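You operate a simulated robot arm through the tools that you are given. There is no shell and no other tool. Be economical: measure what you need, move in short steps, check, and stop when the job is done.

Carry out the task below with a simulated robot arm. There is one attempt and no reset: what you move stays moved.

TASK
Try the plug gauge in both nozzles and sort them into PASS and REWORK.
Fine: a nozzle that takes the gauge passes; put the gauge back.

It is judged by the outcome, as a careful person would: the job done as asked, and still so three seconds after it is handed in. It fails if anything else is knocked over, pushed out of place, dropped, spilled or broken.

THE ROBOT
A 7-joint arm with a two-finger parallel gripper, fixed in place. Base frame: the origin is at the foot of the arm, x ahead of it, y to its left, z up; the work surface is at about z = 880. Readings come in mm, degrees, newtons and seconds.
With the tool pointing down near the work surface it reaches from about 240 to 680 mm from the base axis. Its first joint turns from -66.0 to 66.0 degrees. Payload 2.4 kg.
The tool frame sits at the grasp point between the pads (the TCP): z along the fingers, y along the line on which they close. The tips reach 30 mm beyond it. Largest opening 94 mm; finger width 28, thickness 10; the body of the gripper, 50 by 96 mm, starts 55 mm behind the TCP.
Orientation is told as [roll, pitch, yaw] about the base's x, y, z axes, in that order, counted from this pose: with the fingers straight down and closing along the base's y, the tool's x points along the base's -x, its y along +y and its z along -z.

THE INTERFACE
- The arm moves only by the tool apply_moves. Its argument "moves" is a list of rows, each a list of 7 numbers: the shift along the base's x, y, z in units of 30 mm (1.0 is 30 mm), then the turn, a rotation vector about the base's x, y, z in units of 4 degrees (1.0 is 4 degrees), then the gripper command, from -1 (shut) to 1 (fully open), values between in proportion. In form: [[dx, dy, dz, wx, wy, wz, hand], ...]. A call has 1 to 8 rows; each row shifts and turns the commanded pose from where the row before left it. A call with a number of a shift or a turn outside -1 to 1 is refused whole. A row lasts 0.2 s, in which the tool goes at most 50 mm and 8.6 degrees; a call with a longer step from one row to the next is refused whole, and so is a gripper value outside its range. Where a pose cannot be reached the arm comes as near as it can. A force on the tool above 70 N (or 10 N above the force at the start of the call, whichever is more), or a blocked arm, ends the call early, and 0.2 s more pass. The fingers move at their own pace (about 153 mm/s each) and stop on an object; they squeeze with about 44 N. The grip force told is the motor's: it shows also when the fingers shut on nothing. Time passes only in rows, and 0.2 s behind the last, so rows that do not move let the fingers close. It gives the time, the measured TCP pose, the force on the tool (base axes), the opening and the grip force at its end, in the units of the frame above (readings bear some noise).
- Cameras (640 x 400 px; columns grow to the right, rows downward): "scene" is fixed at [26.9, 460.9, 1453.5]; the picture's right is [-0.86, -0.52, 0.00], its down [-0.25, 0.41, -0.88] and it looks along [0.45, -0.75, -0.48] (base axes); focal length 322 px, centre (320, 200). "wrist" rides on the gripper at [76, 14, -102] in the tool frame; the picture's right is [-0.18, 0.98, 0.00], its down [-0.75, -0.14, -0.64] and it looks along [-0.63, -0.12, 0.77] (tool axes); focal length 243 px, centre (320, 200). There is no depth. A picture from a camera that has moved, and an enlarged one, comes with that camera's place and axes in the base frame and with its lens.
- capture(camera): a new picture of that camera. The clock stands still meanwhile.
- zoom(camera, box): a new picture of the part [left, top, right, bottom] of that camera's present view, enlarged. The clock stands still meanwhile.
- hand_in(): hands the job in; it is judged then, once.

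Work in short steps. Places have to be worked out from the pictures, the camera data and where the tool is seen: move nearer, look again, correct. Check each grasp and each placing, and mend what went wrong. You have 120 turns and 76 pictures in all, those below and enlarged ones among them. Open the gripper and draw the arm clear of the work before you hand the job in, unless the task says otherwise; then end with one line.

The tools are called as a command line: name --pt "numbers of a row" for each row, then --argument value for the rest, lists and objects as JSON in quotes. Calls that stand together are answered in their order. apply_moves: Moves the arm, as the interface text tells. Its arguments: {"type":"object","properties":{"moves":{"type":"array"}},"required":["moves"]} The other tools are called the same way: capture (camera) takes a picture; zoom (camera, box) takes an enlarged picture of a part of a camera's view; hand_in () hands the job in.

At the start:

```text
t: 0.0
ee_pos: [321.5, -66.9, 1206.7]
orientation: [0.0, 0.1, 0.0]
ft_force: [0.6, 1.1, -0.2]
opening: 94.2
grip_force: 0.0
```

scene: 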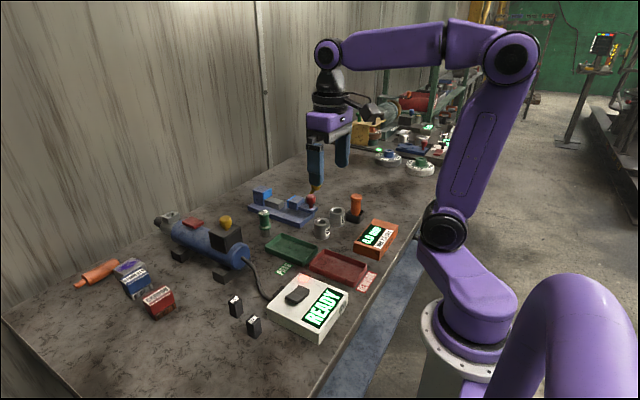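
wrist: 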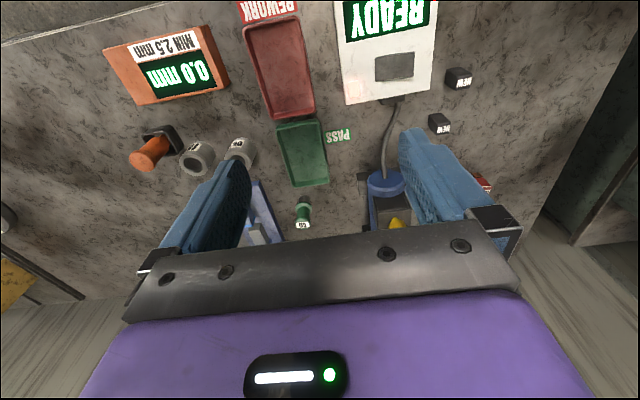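

The pictures show two grey nozzles, an orange-handled object in a black holder, a green plug, and the PASS and REWORK trays. I'll zoom in to tell which is the gauge.

zoom --camera "scene" --box '[240, 170, 410, 300]'

zoom --camera "wrist" --box '[90, 0, 350, 250]'

```text
3.08 times, centred on (325, 235) of scene
camera zoom: at [26.9, 460.9, 1453.5], right [-0.86, -0.52, 0.0], down [-0.25, 0.41, -0.88], along [0.45, -0.75, -0.48], focal length 992 px, centre (305, 92)
```

zoom: 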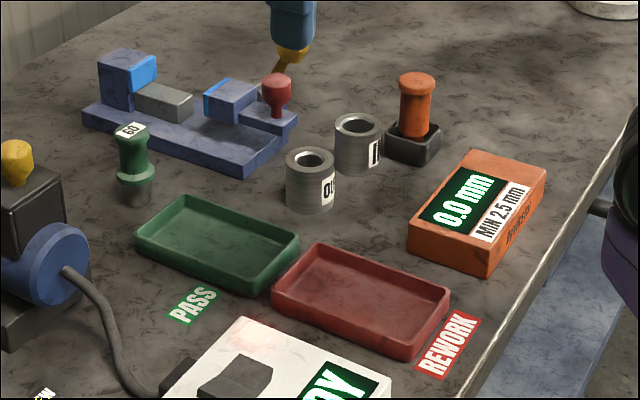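

```text
1.60 times, centred on (220, 125) of wrist
camera zoom: at [245.4, -52.8, 1309.9], right [0.18, 0.98, 0.0], down [0.75, -0.14, 0.64], along [0.63, -0.12, -0.77], focal length 388 px, centre (480, 320)
```

zoom: 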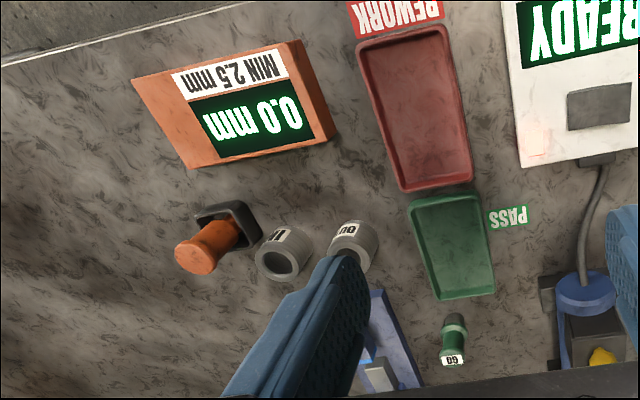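

The green "GO" piece is the plug gauge, at about (592, -154) with its top near z 962. The orange piece is the meter's own probe, so I'll leave it alone. Next I move over the gauge, staying high, and look.

apply_moves --pt "1 -0.36 -0.4 0 0 0 0.5" --pt "1 -0.36 -0.4 0 0 0 0.5" --pt "1 -0.36 -0.4 0 0 0 0.5" --pt "1 -0.36 -0.4 0 0 0 0.5" --pt "1 -0.36 -0.4 0 0 0 0.5" --pt "1 -0.36 -0.4 0 0 0 0.5" --pt "1 -0.36 -0.4 0 0 0 0.5" --pt "0 -0.36 -0.4 0 0 0 0.5"

capture --camera "wrist"

capture --camera "scene"

```text
t: 1.8
ee_pos: [533.7, -152.7, 1111.8]
orientation: [0.0, 0.0, -0.1]
ft_force: [-0.3, -0.4, 0.3]
opening: 70.4
grip_force: 0.1
```

```text
71 pictures are left
camera wrist: at [456.1, -139.8, 1214.1], right [0.18, 0.98, 0.0], down [0.75, -0.14, 0.64], along [0.63, -0.12, -0.77], focal length 243 px, centre (320, 200)
```

wrist: 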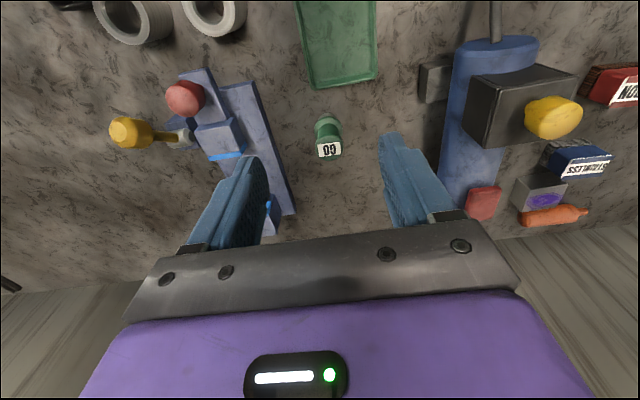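

```text
70 pictures are left
```

scene: 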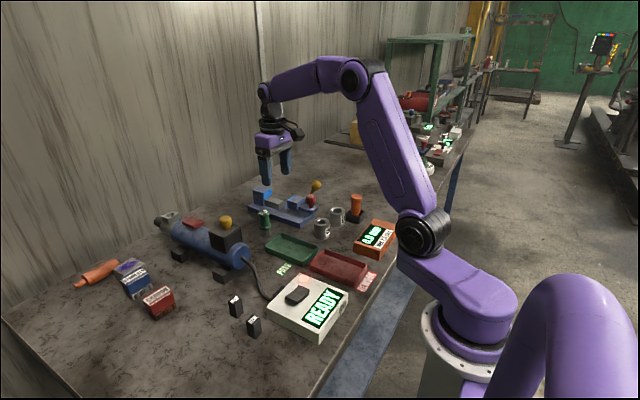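

From the wrist view the gauge top is at about (589, -155), which agrees with the scene estimate. I'll move over it and come down partway with the fingers part open.

apply_moves --pt "0.93 -0.03 0 0 0 0 0.4" --pt "0.93 -0.03 0 0 0 0 0.4" --pt "0 0 -1 0 0 0 0.4" --pt "0 0 -1 0 0 0 0.4" --pt "0 0 -1 0 0 0 0.4" --pt "0 0 0 0 0 0 0.4"

capture --camera "wrist"

zoom --camera "scene" --box '[220, 130, 340, 250]'

```text
t: 3.2
ee_pos: [585.3, -152.9, 1023.6]
orientation: [0.0, 0.1, 0.0]
ft_force: [0.7, -0.1, 0.6]
opening: 65.8
grip_force: 0.1
```

```text
69 pictures are left
camera wrist: at [509.9, -140.1, 1125.8], right [0.18, 0.98, 0.0], down [0.75, -0.14, 0.64], along [0.63, -0.12, -0.77], focal length 243 px, centre (320, 200)
```

wrist: 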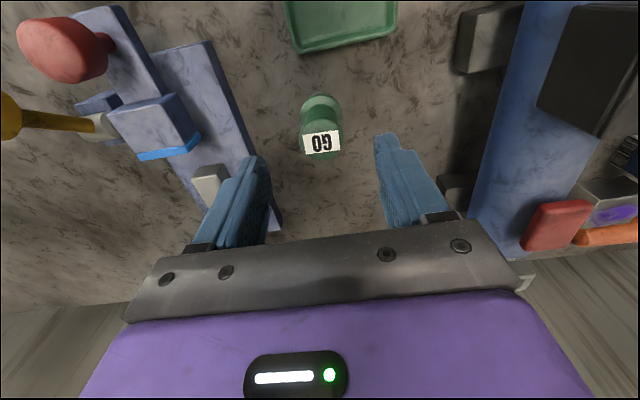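

```text
3.33 times, centred on (280, 190) of scene
camera zoom: at [26.9, 460.9, 1453.5], right [-0.86, -0.52, 0.0], down [-0.25, 0.41, -0.88], along [0.45, -0.75, -0.48], focal length 1074 px, centre (453, 233)
```

zoom: 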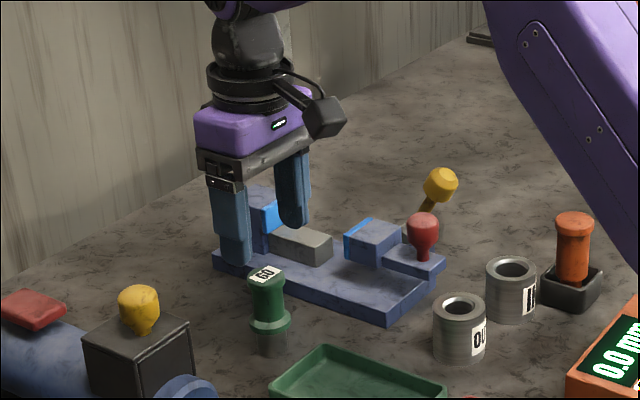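

The gauge top is at about (591, -155), close to where the tool is. I'll lower so the pads sit around the handle at z≈945, then check before closing.

apply_moves --pt "0.12 -0.03 -0.7 0 0 0 0.4" --pt "0 0 -0.7 0 0 0 0.4" --pt "0 0 -0.7 0 0 0 0.4" --pt "0 0 -0.45 0 0 0 0.4" --pt "0 0 0 0 0 0 0.4"

capture --camera "wrist"

zoom --camera "scene" --box '[230, 160, 310, 240]'

```text
t: 4.4
ee_pos: [591.7, -155.4, 946.6]
orientation: [0.1, 0.0, 0.0]
ft_force: [-0.7, 0.0, -0.7]
opening: 65.7
grip_force: 0.0
```

```text
67 pictures are left
camera wrist: at [514.8, -141.7, 1047.9], right [0.18, 0.98, 0.0], down [0.75, -0.14, 0.64], along [0.63, -0.12, -0.77], focal length 243 px, centre (320, 200)
```

wrist: 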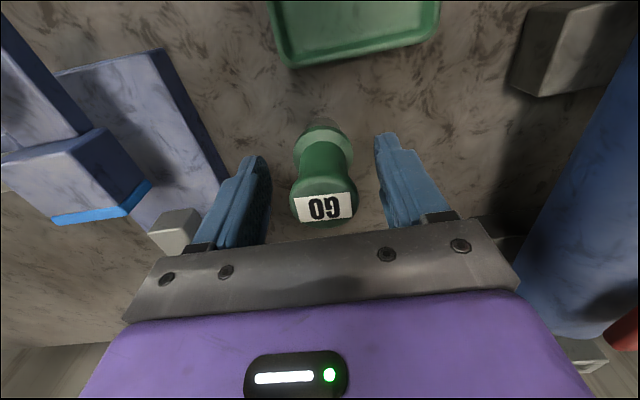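

```text
5.00 times, centred on (270, 200) of scene
camera zoom: at [26.9, 460.9, 1453.5], right [-0.86, -0.52, 0.0], down [-0.25, 0.41, -0.88], along [0.45, -0.75, -0.48], focal length 1612 px, centre (570, 200)
```

zoom: 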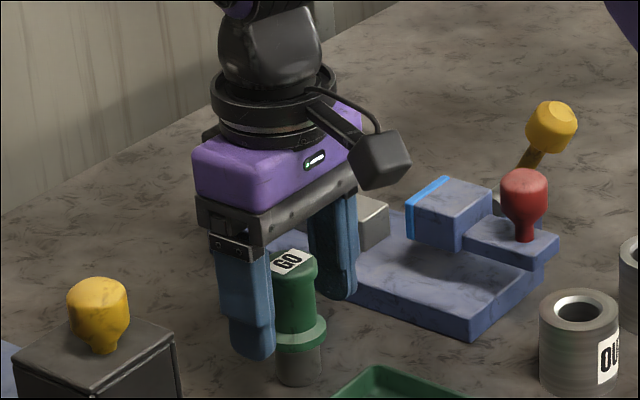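

The gauge is centred between the fingers, but the tips are about level with its flange. I'll rise about 8 mm so the pads close on the handle only, then close.

apply_moves --pt "0 0 0.27 0 0 0 0.4" --pt "0 0 0 0 0 0 -0.4" --pt "0 0 0 0 0 0 -1" --pt "0 0 0 0 0 0 -1" --pt "0 0 0 0 0 0 -1"

zoom --camera "scene" --box '[230, 160, 310, 240]'

```text
t: 5.6
ee_pos: [590.8, -155.5, 953.5]
orientation: [0.0, 0.0, 0.1]
ft_force: [0.1, 0.2, 0.5]
opening: 32.4
grip_force: 44.0
```

```text
5.00 times, centred on (270, 200) of scene
camera zoom: at [26.9, 460.9, 1453.5], right [-0.86, -0.52, 0.0], down [-0.25, 0.41, -0.88], along [0.45, -0.75, -0.48], focal length 1612 px, centre (570, 200)
```

zoom: 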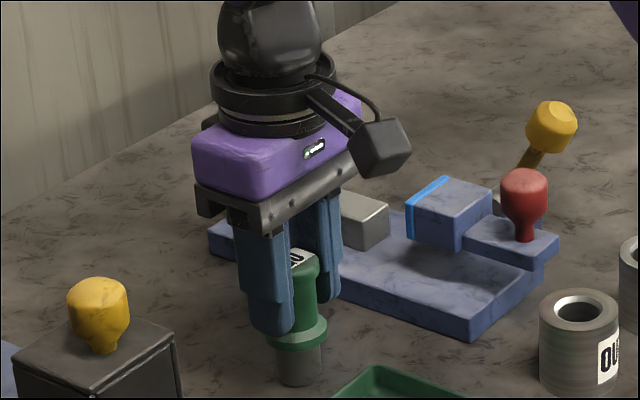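

The grip reads 44 N at a 32 mm opening, and the fingers are above the flange. I'll lift it and look at how it hangs.

apply_moves --pt "0 0 0.5 0 0 0 -1" --pt "0 0 1 0 0 0 -1" --pt "0 0 1 0 0 0 -1" --pt "0 0 1 0 0 0 -1" --pt "0 0 0.8 0 0 0 -1" --pt "0 0 0 0 0 0 -1"

zoom --camera "scene" --box '[220, 110, 350, 240]'

capture --camera "wrist"

```text
t: 7.0
ee_pos: [589.9, -155.5, 1082.9]
orientation: [0.0, 0.0, 0.0]
ft_force: [-0.1, 0.8, -1.6]
opening: 32.2
grip_force: 43.6
```

```text
3.08 times, centred on (285, 175) of scene
camera zoom: at [26.9, 460.9, 1453.5], right [-0.86, -0.52, 0.0], down [-0.25, 0.41, -0.88], along [0.45, -0.75, -0.48], focal length 992 px, centre (428, 277)
```

zoom: 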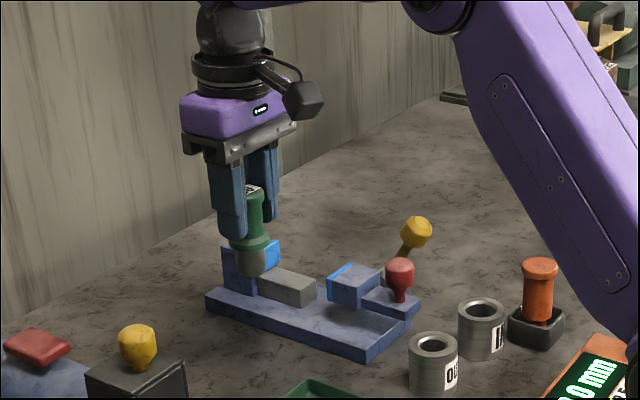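

```text
63 pictures are left
camera wrist: at [513.7, -143.3, 1184.1], right [0.18, 0.98, 0.0], down [0.75, -0.14, 0.64], along [0.63, -0.12, -0.77], focal length 243 px, centre (320, 200)
```

wrist: 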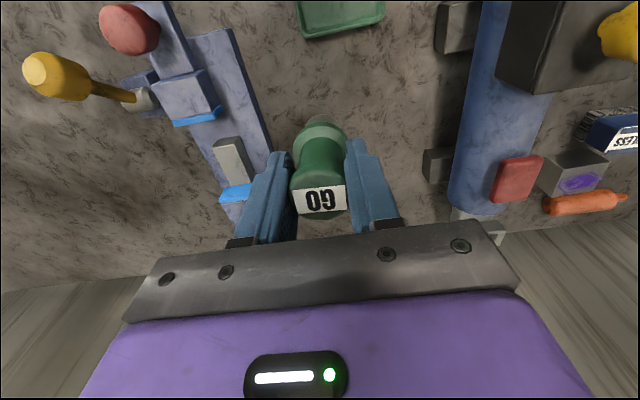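

The gauge is lifted cleanly. I'll back up to x≈440 at the same y so the wrist camera sees both nozzles from close by, and zoom the scene view on them too.

apply_moves --pt "-1 0 0 0 0 0 -1" --pt "-1 0 0 0 0 0 -1" --pt "-1 0 0 0 0 0 -1" --pt "-1 0 0 0 0 0 -1" --pt "-1 0 0 0 0 0 -1" --pt "0 0 0 0 0 0 -1"

capture --camera "wrist"

zoom --camera "scene" --box '[300, 190, 370, 250]'

```text
t: 8.4
ee_pos: [440.4, -155.2, 1082.7]
orientation: [-0.1, 0.0, -0.2]
ft_force: [0.1, -0.7, -2.3]
opening: 32.4
grip_force: 44.1
```

```text
62 pictures are left
camera wrist: at [363.8, -142.0, 1184.3], right [0.18, 0.98, 0.0], down [0.75, -0.14, 0.64], along [0.63, -0.12, -0.77], focal length 243 px, centre (320, 200)
```

wrist: 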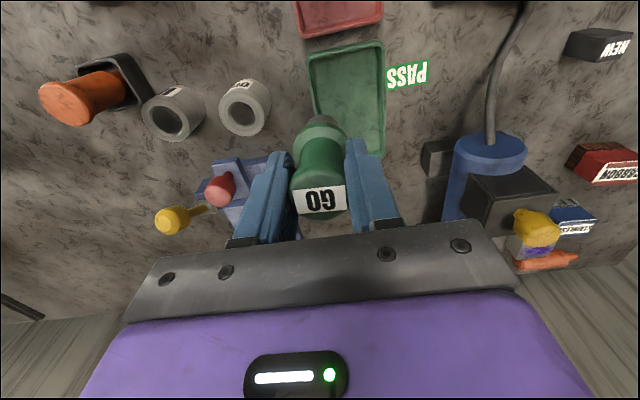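

```text
6.67 times, centred on (335, 220) of scene
camera zoom: at [26.9, 460.9, 1453.5], right [-0.86, -0.52, 0.0], down [-0.25, 0.41, -0.88], along [0.45, -0.75, -0.48], focal length 2149 px, centre (220, 67)
```

zoom: 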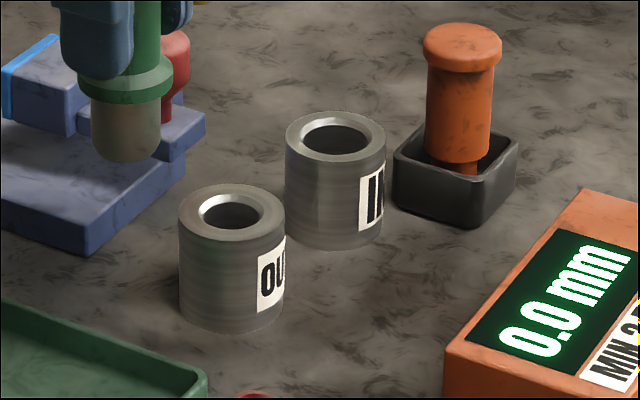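

OUT's bore looks tighter than the pin (about 28 mm) and IN's looks wider, but both need trying. OUT's axis is at about (439, -239) with its top near z 930, so I'll hover the gauge just above it to compare.

apply_moves --pt "0 -0.95 0 0 0 0 -1" --pt "0 -0.95 -0.4 0 0 0 -1" --pt "0 -0.92 -0.6 0 0 0 -1" --pt "0 0 -0.7 0 0 0 -1" --pt "0 0 0 0 0 0 -1"

zoom --camera "scene" --box '[290, 180, 370, 250]'

capture --camera "wrist"

```text
t: 9.6
ee_pos: [441.0, -238.4, 1030.7]
orientation: [0.0, -0.1, 0.0]
ft_force: [-0.6, 0.2, -1.4]
opening: 32.2
grip_force: 44.1
```

```text
5.71 times, centred on (330, 215) of scene
camera zoom: at [26.9, 460.9, 1453.5], right [-0.86, -0.52, 0.0], down [-0.25, 0.41, -0.88], along [0.45, -0.75, -0.48], focal length 1842 px, centre (263, 114)
```

zoom: 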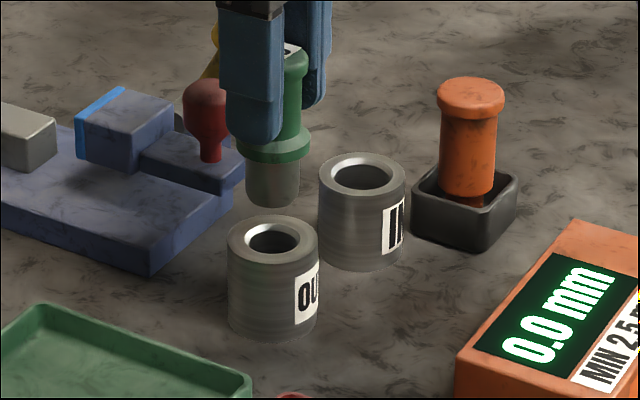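

```text
59 pictures are left
camera wrist: at [364.5, -226.0, 1132.9], right [0.18, 0.98, 0.0], down [0.75, -0.14, 0.64], along [0.63, -0.12, -0.77], focal length 243 px, centre (320, 200)
```

wrist: 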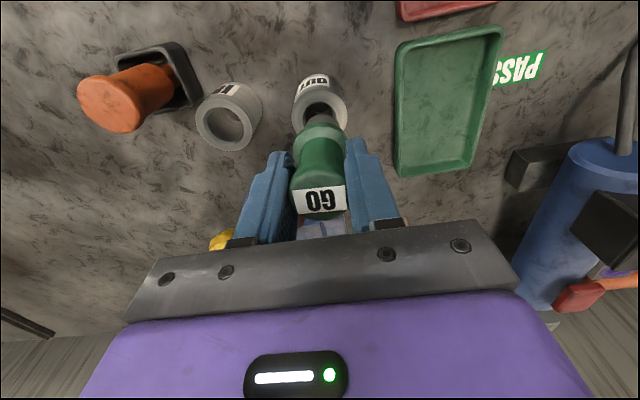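

In the scene view the pin lines up with OUT's bore. I'll zoom the wrist view to check the alignment along x.

zoom --camera "wrist" --box '[270, 60, 370, 160]'

```text
4.00 times, centred on (320, 110) of wrist
camera zoom: at [364.5, -226.0, 1132.9], right [0.18, 0.98, 0.0], down [0.75, -0.14, 0.64], along [0.63, -0.12, -0.77], focal length 970 px, centre (320, 560)
```

zoom: 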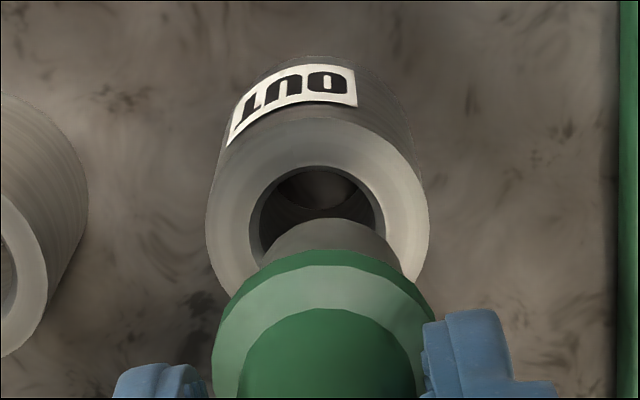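

OUT's bore is centred about 2–3 mm further in -y, and x is good. I'll shift -2 mm in y and come down to just above contact.

apply_moves --pt "0 -0.08 -0.4 0 0 0 -1" --pt "0 0 -0.35 0 0 0 -1" --pt "0 0 0 0 0 0 -1"

zoom --camera "wrist" --box '[270, 60, 370, 160]'

zoom --camera "scene" --box '[300, 190, 350, 240]'

```text
t: 10.4
ee_pos: [440.5, -240.9, 1010.0]
orientation: [0.0, 0.0, 0.0]
ft_force: [-0.8, -0.4, -1.8]
opening: 32.4
grip_force: 43.6
```

```text
4.00 times, centred on (320, 110) of wrist
camera zoom: at [365.1, -228.8, 1110.3], right [0.18, 0.98, 0.0], down [0.75, -0.14, 0.64], along [0.63, -0.12, -0.77], focal length 970 px, centre (320, 560)
```

zoom: 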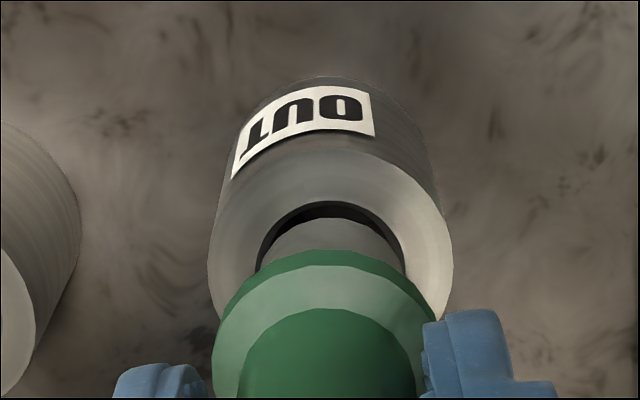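

```text
8.00 times, centred on (325, 215) of scene
camera zoom: at [26.9, 460.9, 1453.5], right [-0.86, -0.52, 0.0], down [-0.25, 0.41, -0.88], along [0.45, -0.75, -0.48], focal length 2578 px, centre (280, 80)
```

zoom: 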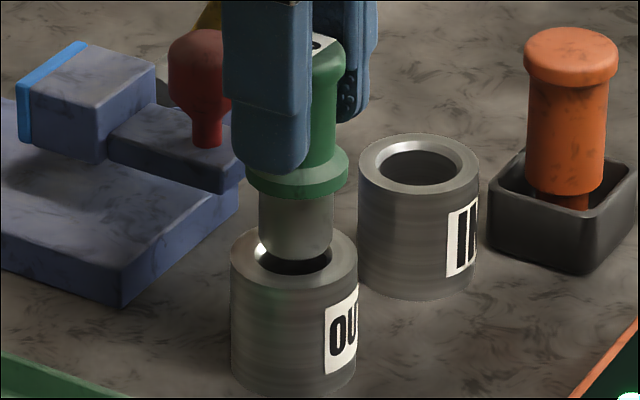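

Pin and bore are concentric in both views. I'll lower in small steps and watch the force.

apply_moves --pt "0 0 -0.12 0 0 0 -1" --pt "0 0 -0.1 0 0 0 -1" --pt "0 0 -0.08 0 0 0 -1"

```text
t: 11.2
ee_pos: [440.2, -242.5, 999.0]
orientation: [0.0, -0.1, 0.0]
ft_force: [1.1, -1.4, -0.5]
opening: 32.5
grip_force: 43.5
```

There's no clear contact yet at z 999, so I'll continue gently.

apply_moves --pt "0 0 -0.08 0 0 0 -1" --pt "0 0 -0.05 0 0 0 -1" --pt "0 0 0 0 0 0 -1"

zoom --camera "scene" --box '[300, 190, 350, 240]'

```text
t: 12.0
ee_pos: [440.9, -242.7, 996.4]
orientation: [-0.2, -0.4, 0.0]
ft_force: [0.7, 2.5, 29.2]
opening: 32.4
grip_force: 43.6
```

```text
8.00 times, centred on (325, 215) of scene
camera zoom: at [26.4, 461.2, 1453.4], right [-0.86, -0.52, 0.0], down [-0.25, 0.41, -0.88], along [0.45, -0.75, -0.48], focal length 2578 px, centre (280, 80)
```

zoom: 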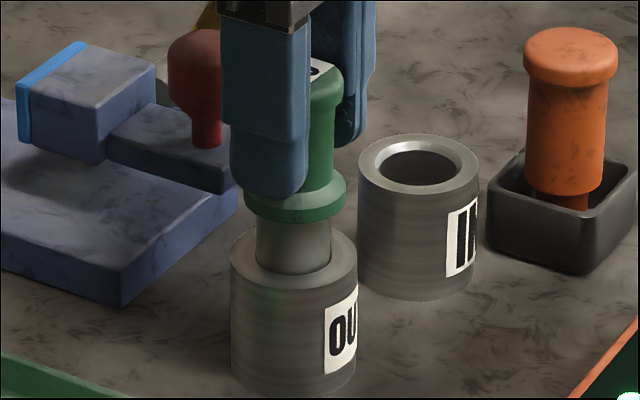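

Contact is 29 N at z 996, with the pin stopped just inside the chamfer. To rule out simple misalignment I'll make a tiny lateral search under light pressure.

apply_moves --pt "0.04 0 0 0 0 0 -1" --pt "0 0.05 0 0 0 0 -1" --pt "-0.08 0 0 0 0 0 -1" --pt "0 -0.08 0 0 0 0 -1" --pt "0.08 0 0 0 0 0 -1" --pt "-0.04 0.06 0 0 0 0 -1" --pt "0 0 -0.03 0 0 0 -1"

zoom --camera "scene" --box '[300, 190, 350, 240]'

```text
t: 13.6
ee_pos: [441.6, -241.9, 997.8]
orientation: [-0.2, -0.2, -0.2]
ft_force: [-0.3, -1.5, 33.7]
opening: 32.3
grip_force: 44.0
```

```text
8.00 times, centred on (325, 215) of scene
camera zoom: at [26.4, 461.1, 1453.5], right [-0.86, -0.52, 0.0], down [-0.25, 0.41, -0.88], along [0.45, -0.75, -0.48], focal length 2578 px, centre (280, 80)
```

zoom: 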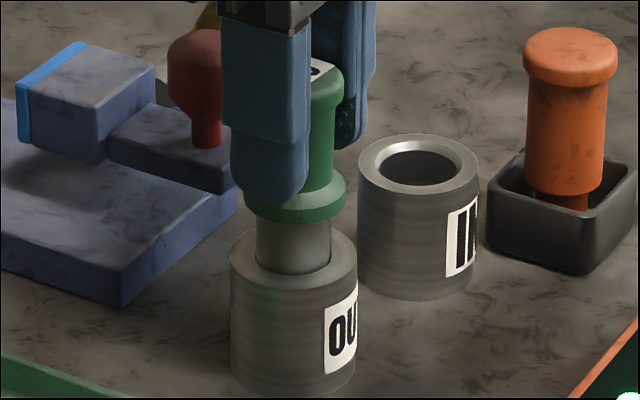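

OUT won't take the gauge: under about 30 N the pin goes no deeper than the chamfer, so it is REWORK. I'll lift out and hover over IN, at about (430, -320).

apply_moves --pt "0 0 0.5 0 0 0 -1" --pt "0 0 0.85 0 0 0 -1" --pt "-0.1 -0.9 0 0 0 0 -1" --pt "-0.13 -0.9 0 0 0 0 -1" --pt "-0.14 -0.83 0 0 0 0 -1" --pt "0 0 0 0 0 0 -1"

zoom --camera "wrist" --box '[270, 60, 370, 160]'

zoom --camera "scene" --box '[310, 180, 370, 240]'

```text
t: 15.0
ee_pos: [429.1, -320.8, 1036.9]
orientation: [0.0, 0.0, -0.2]
ft_force: [-0.3, 0.0, -1.4]
opening: 32.4
grip_force: 44.0
```

```text
4.00 times, centred on (320, 110) of wrist
camera zoom: at [352.8, -308.2, 1137.7], right [0.19, 0.98, 0.0], down [0.75, -0.14, 0.64], along [0.63, -0.12, -0.77], focal length 970 px, centre (320, 560)
```

zoom: 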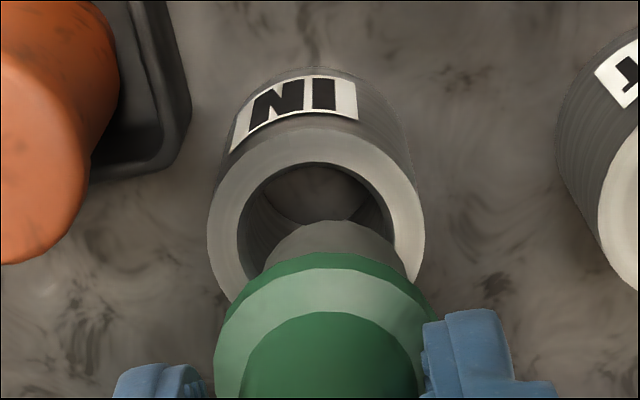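

```text
6.67 times, centred on (340, 210) of scene
camera zoom: at [26.9, 460.9, 1453.5], right [-0.86, -0.52, 0.0], down [-0.25, 0.41, -0.88], along [0.45, -0.75, -0.48], focal length 2149 px, centre (187, 133)
```

zoom: 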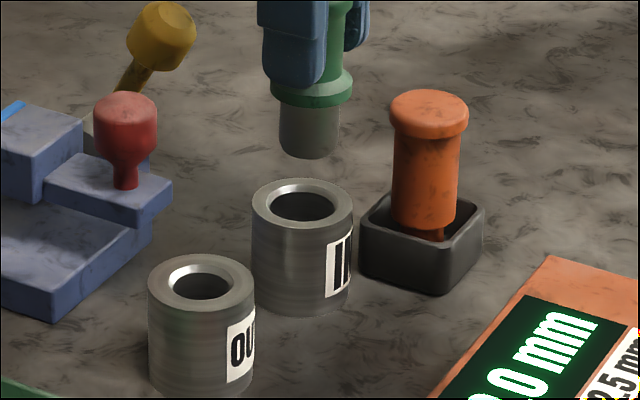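

The views suggest IN's bore is a few mm off in +x and -y. I'll shift by (+3.5, -2.5), lower to just above the rim and compare again.

apply_moves --pt "0.12 -0.08 -0.4 0 0 0 -1" --pt "0 0 -0.42 0 0 0 -1" --pt "0 0 0 0 0 0 -1"

zoom --camera "wrist" --box '[270, 60, 370, 160]'

zoom --camera "scene" --box '[315, 185, 355, 225]'

```text
t: 15.8
ee_pos: [432.9, -323.5, 1011.2]
orientation: [-0.1, 0.0, -0.1]
ft_force: [0.0, -0.3, -1.8]
opening: 32.4
grip_force: 44.0
```

```text
4.00 times, centred on (320, 110) of wrist
camera zoom: at [356.7, -309.4, 1113.5], right [0.18, 0.98, 0.0], down [0.75, -0.14, 0.64], along [0.63, -0.12, -0.77], focal length 970 px, centre (320, 560)
```

zoom: 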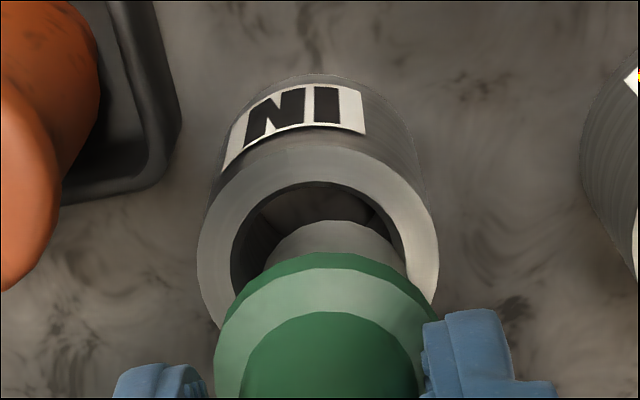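

```text
10.00 times, centred on (335, 205) of scene
camera zoom: at [26.9, 460.9, 1453.5], right [-0.86, -0.52, 0.0], down [-0.25, 0.41, -0.88], along [0.45, -0.75, -0.48], focal length 3223 px, centre (170, 150)
```

zoom: 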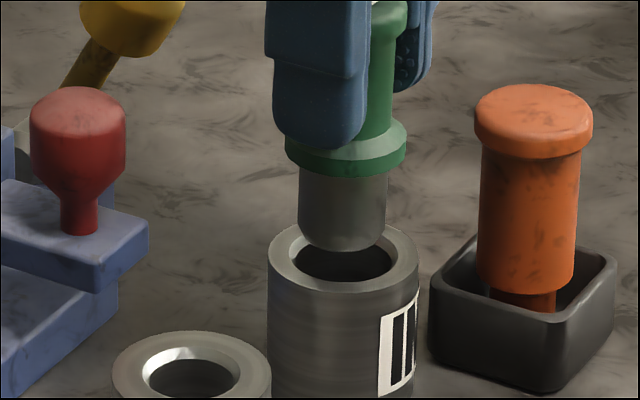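

In the wrist view the pin sits about 2.5 mm too far toward +y, and the scene view agrees within error. I'll correct that and lower gently.

apply_moves --pt "0.01 -0.08 0 0 0 0 -1" --pt "0 0 -0.15 0 0 0 -1" --pt "0 0 -0.15 0 0 0 -1" --pt "0 0 -0.1 0 0 0 -1"

```text
t: 16.8
ee_pos: [433.5, -324.9, 998.8]
orientation: [-0.1, 0.1, -0.1]
ft_force: [0.3, -0.1, -1.8]
opening: 32.2
grip_force: 43.9
```

No contact at z 999. I'll continue down in small steps.

apply_moves --pt "0 0 -0.1 0 0 0 -1" --pt "0 0 -0.07 0 0 0 -1" --pt "0 0 0 0 0 0 -1"

zoom --camera "scene" --box '[315, 185, 355, 225]'

zoom --camera "wrist" --box '[270, 60, 370, 160]'

```text
t: 17.6
ee_pos: [433.5, -324.8, 994.6]
orientation: [0.1, 0.0, 0.0]
ft_force: [0.4, 0.2, -1.8]
opening: 32.3
grip_force: 44.2
```

```text
10.00 times, centred on (335, 205) of scene
camera zoom: at [26.9, 460.9, 1453.5], right [-0.86, -0.52, 0.0], down [-0.25, 0.41, -0.88], along [0.45, -0.75, -0.48], focal length 3223 px, centre (170, 150)
```

zoom: 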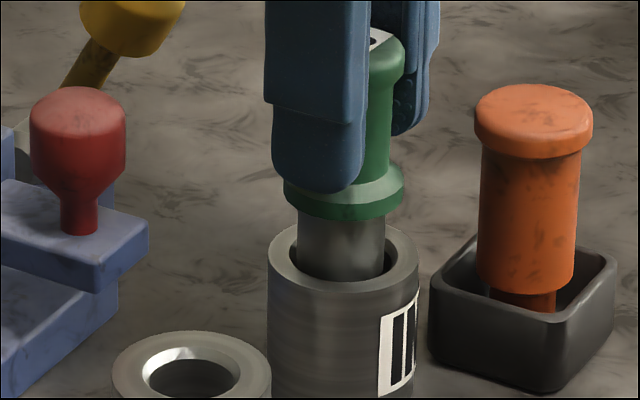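

```text
4.00 times, centred on (320, 110) of wrist
camera zoom: at [358.2, -312.1, 1096.2], right [0.18, 0.98, 0.0], down [0.75, -0.14, 0.64], along [0.63, -0.12, -0.77], focal length 970 px, centre (320, 560)
```

zoom: 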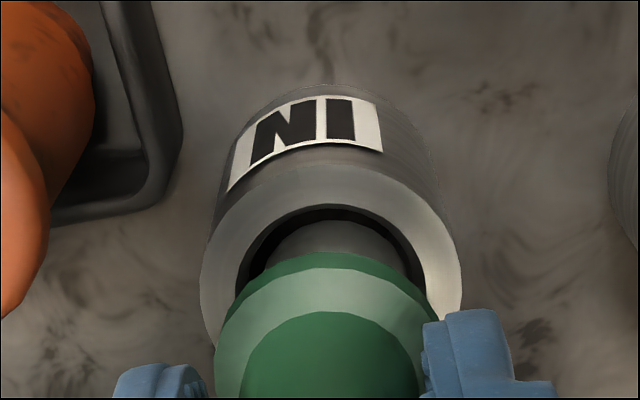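

The pin has entered IN's bore with no force and is already past the depth where OUT stopped it. I'll go deeper until the flange seats.

apply_moves --pt "0 0 -0.12 0 0 0 -1" --pt "0 0 -0.12 0 0 0 -1" --pt "0 0 -0.12 0 0 0 -1" --pt "0 0 0 0 0 0 -1"

zoom --camera "scene" --box '[315, 185, 355, 225]'

```text
t: 18.6
ee_pos: [434.0, -324.5, 984.0]
orientation: [0.1, 0.0, -0.1]
ft_force: [-0.4, 0.6, -2.6]
opening: 32.3
grip_force: 44.0
```

```text
10.00 times, centred on (335, 205) of scene
camera zoom: at [26.9, 460.9, 1453.5], right [-0.86, -0.52, 0.0], down [-0.25, 0.41, -0.88], along [0.45, -0.75, -0.48], focal length 3223 px, centre (170, 150)
```

zoom: 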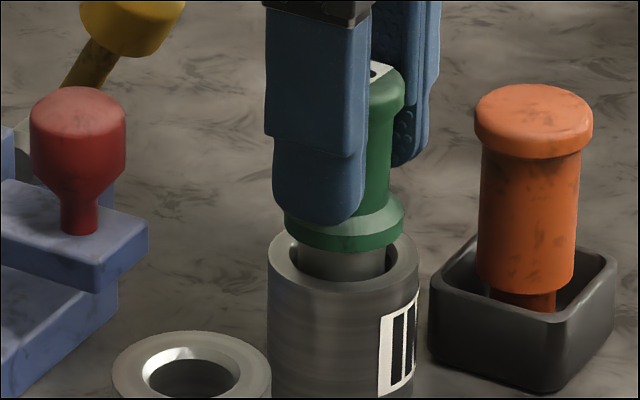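

It's still free at z 984, with a little more to go before the flange seats.

apply_moves --pt "0 0 -0.1 0 0 0 -1" --pt "0 0 -0.08 0 0 0 -1" --pt "0 0 -0.05 0 0 0 -1" --pt "0 0 0 0 0 0 -1"

zoom --camera "scene" --box '[315, 185, 355, 225]'

```text
t: 19.6
ee_pos: [435.4, -325.1, 976.8]
orientation: [0.1, 0.0, 0.1]
ft_force: [0.1, 0.9, -1.2]
opening: 32.5
grip_force: 44.0
```

```text
10.00 times, centred on (335, 205) of scene
camera zoom: at [26.9, 460.9, 1453.5], right [-0.86, -0.52, 0.0], down [-0.25, 0.41, -0.88], along [0.45, -0.75, -0.48], focal length 3223 px, centre (170, 150)
```

zoom: 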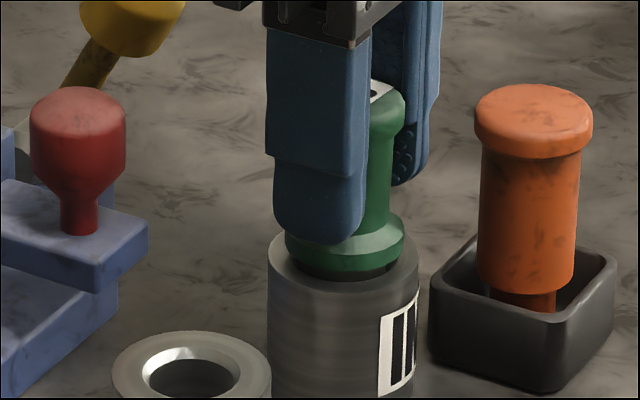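

IN takes the gauge with the flange practically seated and no force, so it passes. I'll withdraw straight up and then move back in +y clear of the vise.

apply_moves --pt "0 0 0.6 0 0 0 -1" --pt "0 0 1 0 0 0 -1" --pt "0 0 1 0 0 0 -1" --pt "0 0 0.93 0 0 0 -1" --pt "0 1 0 0 0 0 -1" --pt "0 1 0 0 0 0 -1" --pt "0 1 0 0 0 0 -1" --pt "0 1 0 0 0 0 -1"

zoom --camera "scene" --box '[240, 130, 370, 260]'

```text
t: 21.4
ee_pos: [434.0, -202.4, 1081.4]
orientation: [0.1, 0.0, 0.0]
ft_force: [0.8, 0.0, -1.0]
opening: 32.2
grip_force: 44.4
```

```text
3.08 times, centred on (305, 195) of scene
camera zoom: at [26.9, 460.9, 1453.5], right [-0.86, -0.52, 0.0], down [-0.25, 0.41, -0.88], along [0.45, -0.75, -0.48], focal length 992 px, centre (366, 215)
```

zoom: 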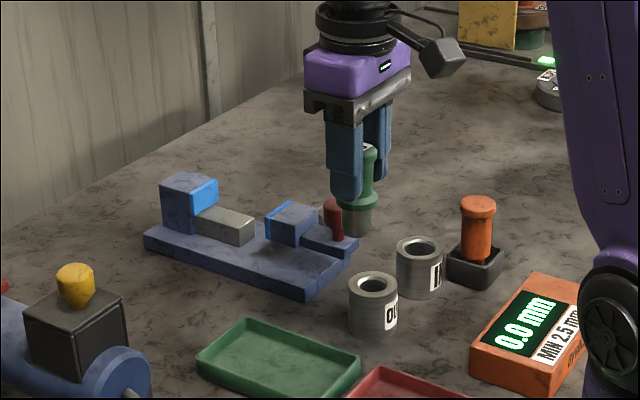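

The gauge came out cleanly and both nozzles still stand. Now I return to the gauge's original spot, (590, -155.5).

apply_moves --pt "0.8 0.6 0 0 0 0 -1" --pt "1 0.5 0 0 0 0 -1" --pt "1 0.46 0 0 0 0 -1" --pt "1 0 0 0 0 0 -1" --pt "1 0 0 0 0 0 -1" --pt "0.4 0 -0.8 0 0 0 -1" --pt "0 0 -1 0 0 0 -1" --pt "0 0 0 0 0 0 -1"

```text
t: 23.2
ee_pos: [590.5, -158.1, 1027.4]
orientation: [0.1, 0.1, 0.0]
ft_force: [-0.4, 0.1, -2.9]
opening: 32.5
grip_force: 44.6
```

I'm above the original spot about 2.5 mm off in y, so I'll correct that and lower to just above the table, then ease down to contact.

apply_moves --pt "0 0.08 -0.8 0 0 0 -1" --pt "0 0 -0.8 0 0 0 -1" --pt "0 0 -0.6 0 0 0 -1" --pt "0 0 -0.1 0 0 0 -1" --pt "0 0 0 0 0 0 -1"

zoom --camera "scene" --box '[230, 160, 310, 240]'

```text
t: 24.4
ee_pos: [590.2, -154.9, 958.5]
orientation: [0.0, 0.0, 0.1]
ft_force: [0.0, 0.7, -1.6]
opening: 32.3
grip_force: 43.4
```

```text
5.00 times, centred on (270, 200) of scene
camera zoom: at [26.9, 460.9, 1453.5], right [-0.86, -0.52, 0.0], down [-0.25, 0.41, -0.88], along [0.45, -0.75, -0.48], focal length 1612 px, centre (570, 200)
```

zoom: 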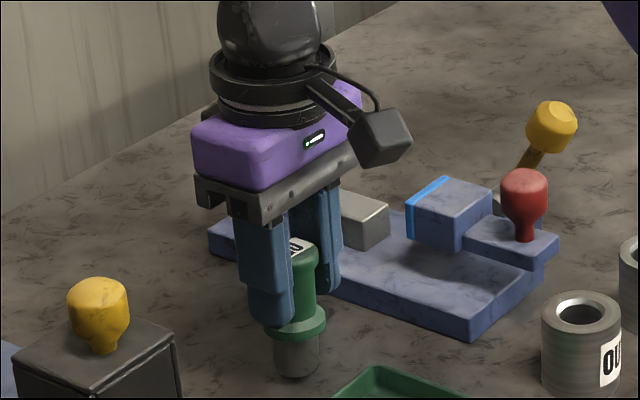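

There's about 5 mm left to the table, so I'll lower in small steps to first contact.

apply_moves --pt "0 0 -0.08 0 0 0 -1" --pt "0 0 -0.06 0 0 0 -1" --pt "0 0 -0.03 0 0 0 -1" --pt "0 0 0 0 0 0 -1"

```text
t: 25.4
ee_pos: [590.3, -156.4, 953.7]
orientation: [0.0, -0.1, 0.0]
ft_force: [0.3, 0.7, -2.2]
opening: 32.1
grip_force: 44.1
```

apply_moves --pt "0 0 -0.04 0 0 0 -1" --pt "0 0 0 0 0 0 -1"

```text
t: 26.0
ee_pos: [590.9, -155.7, 953.3]
orientation: [0.0, -0.1, 0.0]
ft_force: [0.0, -0.2, -1.0]
opening: 32.5
grip_force: 44.3
```

The force is still near zero, so I'll ease down a bit more to find the table.

apply_moves --pt "0 0 -0.04 0 0 0 -1" --pt "0 0 0 0 0 0 -1"

zoom --camera "scene" --box '[230, 160, 310, 240]'

```text
t: 26.6
ee_pos: [591.3, -156.5, 952.0]
orientation: [0.0, 0.0, 0.0]
ft_force: [-3.3, 2.5, 9.3]
opening: 32.2
grip_force: 44.1
```

```text
5.00 times, centred on (270, 200) of scene
camera zoom: at [26.6, 461.0, 1453.5], right [-0.86, -0.52, 0.0], down [-0.25, 0.41, -0.88], along [0.45, -0.75, -0.48], focal length 1612 px, centre (570, 200)
```

zoom: 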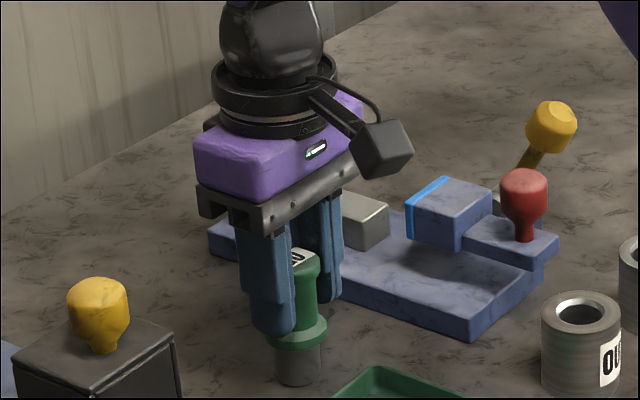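

There's contact at about 10 N and the gauge matches its original place in the picture. I'll release and rise.

apply_moves --pt "0 0 0 0 0 0 -0.2" --pt "0 0 0 0 0 0 0.2" --pt "0 0 0 0 0 0 0.4" --pt "0 0 0.5 0 0 0 0.4" --pt "0 0 1 0 0 0 0.4" --pt "0 0 1 0 0 0 0.4" --pt "0 0 1 0 0 0 0.4" --pt "0 0 0.8 0 0 0 0.4"

capture --camera "scene"

```text
t: 28.4
ee_pos: [589.6, -156.9, 1081.2]
orientation: [0.0, 0.1, 0.0]
ft_force: [0.2, 0.4, 0.0]
opening: 65.7
grip_force: 0.0
```

```text
42 pictures are left
```

scene: 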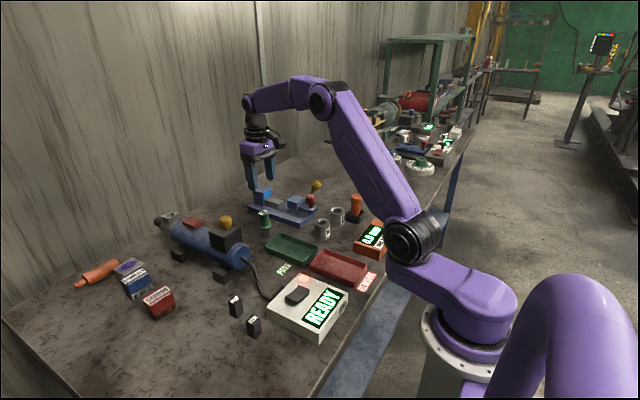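

The gauge stands back in its place. Next is OUT into REWORK: I'll move above it at (441, -242) with the fingers at about 66 mm and check alignment.

apply_moves --pt "-1 0 0 0 0 0 0.4" --pt "-1 -0.4 0 0 0 0 0.4" --pt "-1 -0.6 0 0 0 0 0.4" --pt "-1 -0.9 0 0 0 0 0.4" --pt "-0.96 -0.95 -0.3 0 0 0 0.4" --pt "0 0 -1 0 0 0 0.4" --pt "0 0 -1 0 0 0 0.4" --pt "0 0 0 0 0 0 0.4"

capture --camera "wrist"

zoom --camera "scene" --box '[240, 170, 380, 300]'

```text
t: 30.2
ee_pos: [440.2, -241.7, 1010.8]
orientation: [0.1, 0.0, 0.0]
ft_force: [-0.5, 0.3, -0.3]
opening: 65.9
grip_force: 0.1
```

```text
41 pictures are left
camera wrist: at [364.3, -228.5, 1113.0], right [0.18, 0.98, 0.0], down [0.75, -0.14, 0.64], along [0.63, -0.12, -0.77], focal length 243 px, centre (320, 200)
```

wrist: 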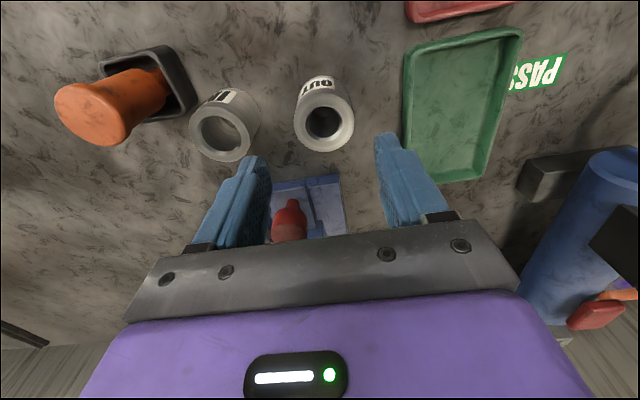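

```text
3.08 times, centred on (310, 235) of scene
camera zoom: at [26.9, 460.9, 1453.5], right [-0.86, -0.52, 0.0], down [-0.25, 0.41, -0.88], along [0.45, -0.75, -0.48], focal length 992 px, centre (351, 92)
```

zoom: 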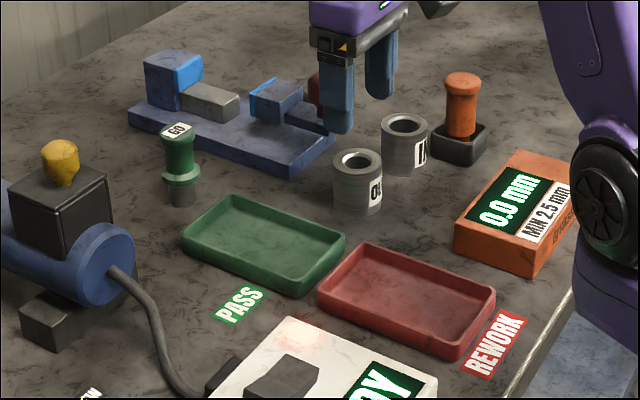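

The fingers straddle OUT with clearance to IN. I'll descend to z≈936, which keeps the tips above tray-rim height later, and close.

apply_moves --pt "0.02 0 -0.9 0 0 0 0.4" --pt "0 0 -0.9 0 0 0 0.4" --pt "0 0 -0.68 0 0 0 0.4" --pt "0 0 0 0 0 0 0.4" --pt "0 0 0 0 0 0 0" --pt "0 0 0 0 0 0 -0.3" --pt "0 0 0 0 0 0 -1" --pt "0 0 0 0 0 0 -1"

zoom --camera "scene" --box '[300, 180, 360, 240]'

```text
t: 32.0
ee_pos: [441.8, -241.0, 936.6]
orientation: [0.1, -0.1, -0.1]
ft_force: [-0.1, -0.5, -0.3]
opening: 47.2
grip_force: 44.1
```

```text
6.67 times, centred on (330, 210) of scene
camera zoom: at [26.9, 460.9, 1453.5], right [-0.86, -0.52, 0.0], down [-0.25, 0.41, -0.88], along [0.45, -0.75, -0.48], focal length 2149 px, centre (253, 133)
```

zoom: 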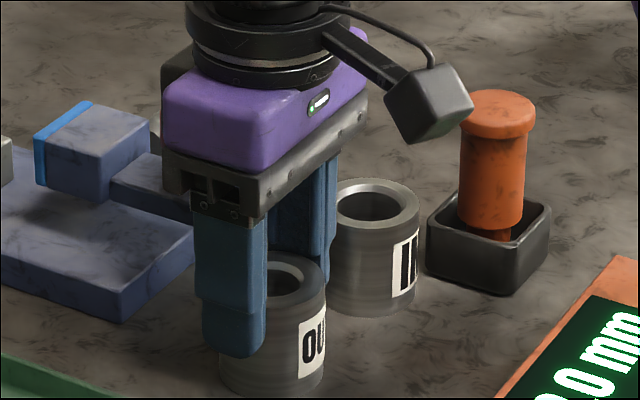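

OUT is held at 47 mm. I'll lift it and carry it toward REWORK, centred near (325, -134).

apply_moves --pt "0 0 0.6 0 0 0 -1" --pt "0 0 1 0 0 0 -1" --pt "0 0 1 0 0 0 -1" --pt "0 0 0.8 0 0 0 -1" --pt "-1 0.9 0 0 0 0 -1" --pt "-1 0.9 0 0 0 0 -1" --pt "-1 0.9 0 0 0 0 -1" --pt "-0.9 0.87 0 0 0 0 -1"

capture --camera "wrist"

zoom --camera "scene" --box '[260, 190, 400, 310]'

```text
t: 33.8
ee_pos: [325.4, -134.8, 1040.0]
orientation: [0.0, 0.0, -0.1]
ft_force: [-0.7, -0.2, 0.1]
opening: 0.2
grip_force: 33.5
```

```text
38 pictures are left
camera wrist: at [248.7, -120.6, 1142.4], right [0.19, 0.98, 0.0], down [0.75, -0.14, 0.64], along [0.63, -0.12, -0.77], focal length 243 px, centre (320, 200)
```

wrist: 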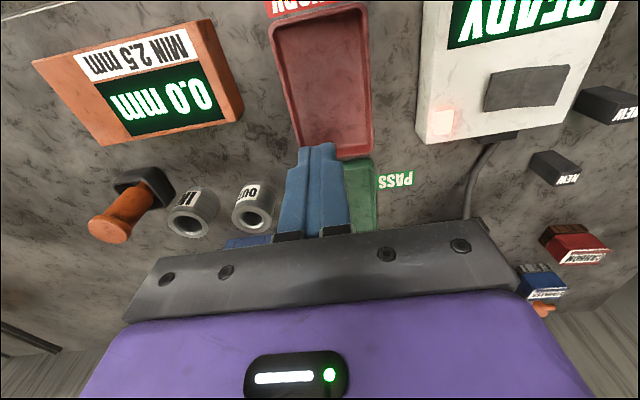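

```text
3.33 times, centred on (330, 250) of scene
camera zoom: at [26.9, 460.9, 1453.5], right [-0.86, -0.52, 0.0], down [-0.25, 0.41, -0.88], along [0.45, -0.75, -0.48], focal length 1074 px, centre (287, 33)
```

zoom: 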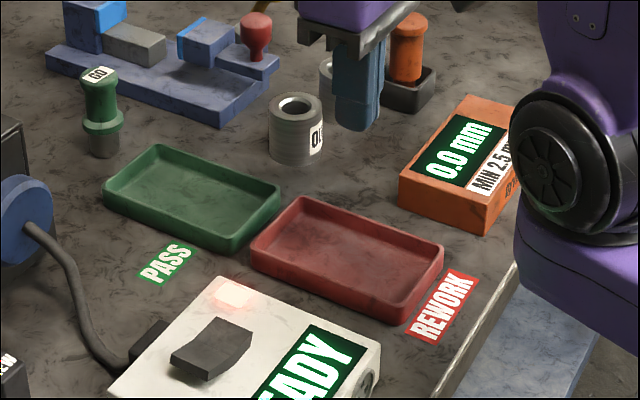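

OUT slipped out as I lifted and still stands upright in its place; the grip was too high on it. I'll re-grip lower, with the hand turned 90° so the fingers close along x and have room in the tray's long direction. Opening and turning now, up high.

apply_moves --pt "0 0 0 0 0 -1 0.4" --pt "0 0 0 0 0 -1 0.4" --pt "0 0 0 0 0 -1 0.4" --pt "0 0 0 0 0 -1 0.4" --pt "0 0 0 0 0 -1 0.4" --pt "0 0 0 0 0 -1 0.4" --pt "0 0 0 0 0 -1 0.4" --pt "0 0 0 0 0 -1 0.4"

apply_moves --pt "0 0 0 0 0 -1 0.4" --pt "0 0 0 0 0 -1 0.4" --pt "0 0 0 0 0 -1 0.4" --pt "0 0 0 0 0 -1 0.4" --pt "0 0 0 0 0 -1 0.4" --pt "0 0 0 0 0 -1 0.4" --pt "0 0 0 0 0 -1 0.4" --pt "0 0 0 0 0 -1 0.4"

```text
t: 35.6
ee_pos: [326.2, -134.1, 1038.9]
orientation: [0.0, 0.0, -32.1]
ft_force: [0.8, -0.1, -0.2]
opening: 65.7
grip_force: 0.2
```

```text
t: 37.4
ee_pos: [324.7, -133.8, 1039.8]
orientation: [0.0, 0.0, -64.1]
ft_force: [0.5, 0.8, -0.9]
opening: 65.8
grip_force: 0.1
```

The turn is going well, at -64°. I'll finish to -90° and then look at the red tray from here.

apply_moves --pt "0 0 0 0 0 -1 0.4" --pt "0 0 0 0 0 -1 0.4" --pt "0 0 0 0 0 -1 0.4" --pt "0 0 0 0 0 -1 0.4" --pt "0 0 0 0 0 -1 0.4" --pt "0 0 0 0 0 -1 0.4" --pt "0 0 0 0 0 -0.5 0.4" --pt "0 0 0 0 0 0 0.4"

capture --camera "wrist"

```text
t: 39.2
ee_pos: [324.2, -134.1, 1038.2]
orientation: [0.0, 0.0, -90.0]
ft_force: [-0.3, 1.1, 0.1]
opening: 65.8
grip_force: 0.0
```

```text
36 pictures are left
camera wrist: at [338.7, -58.8, 1141.3], right [0.98, -0.19, 0.0], down [-0.14, -0.75, 0.64], along [-0.12, -0.63, -0.77], focal length 243 px, centre (320, 200)
```

wrist: 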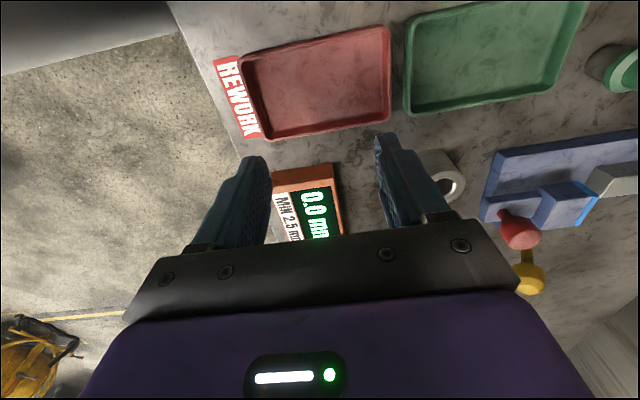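

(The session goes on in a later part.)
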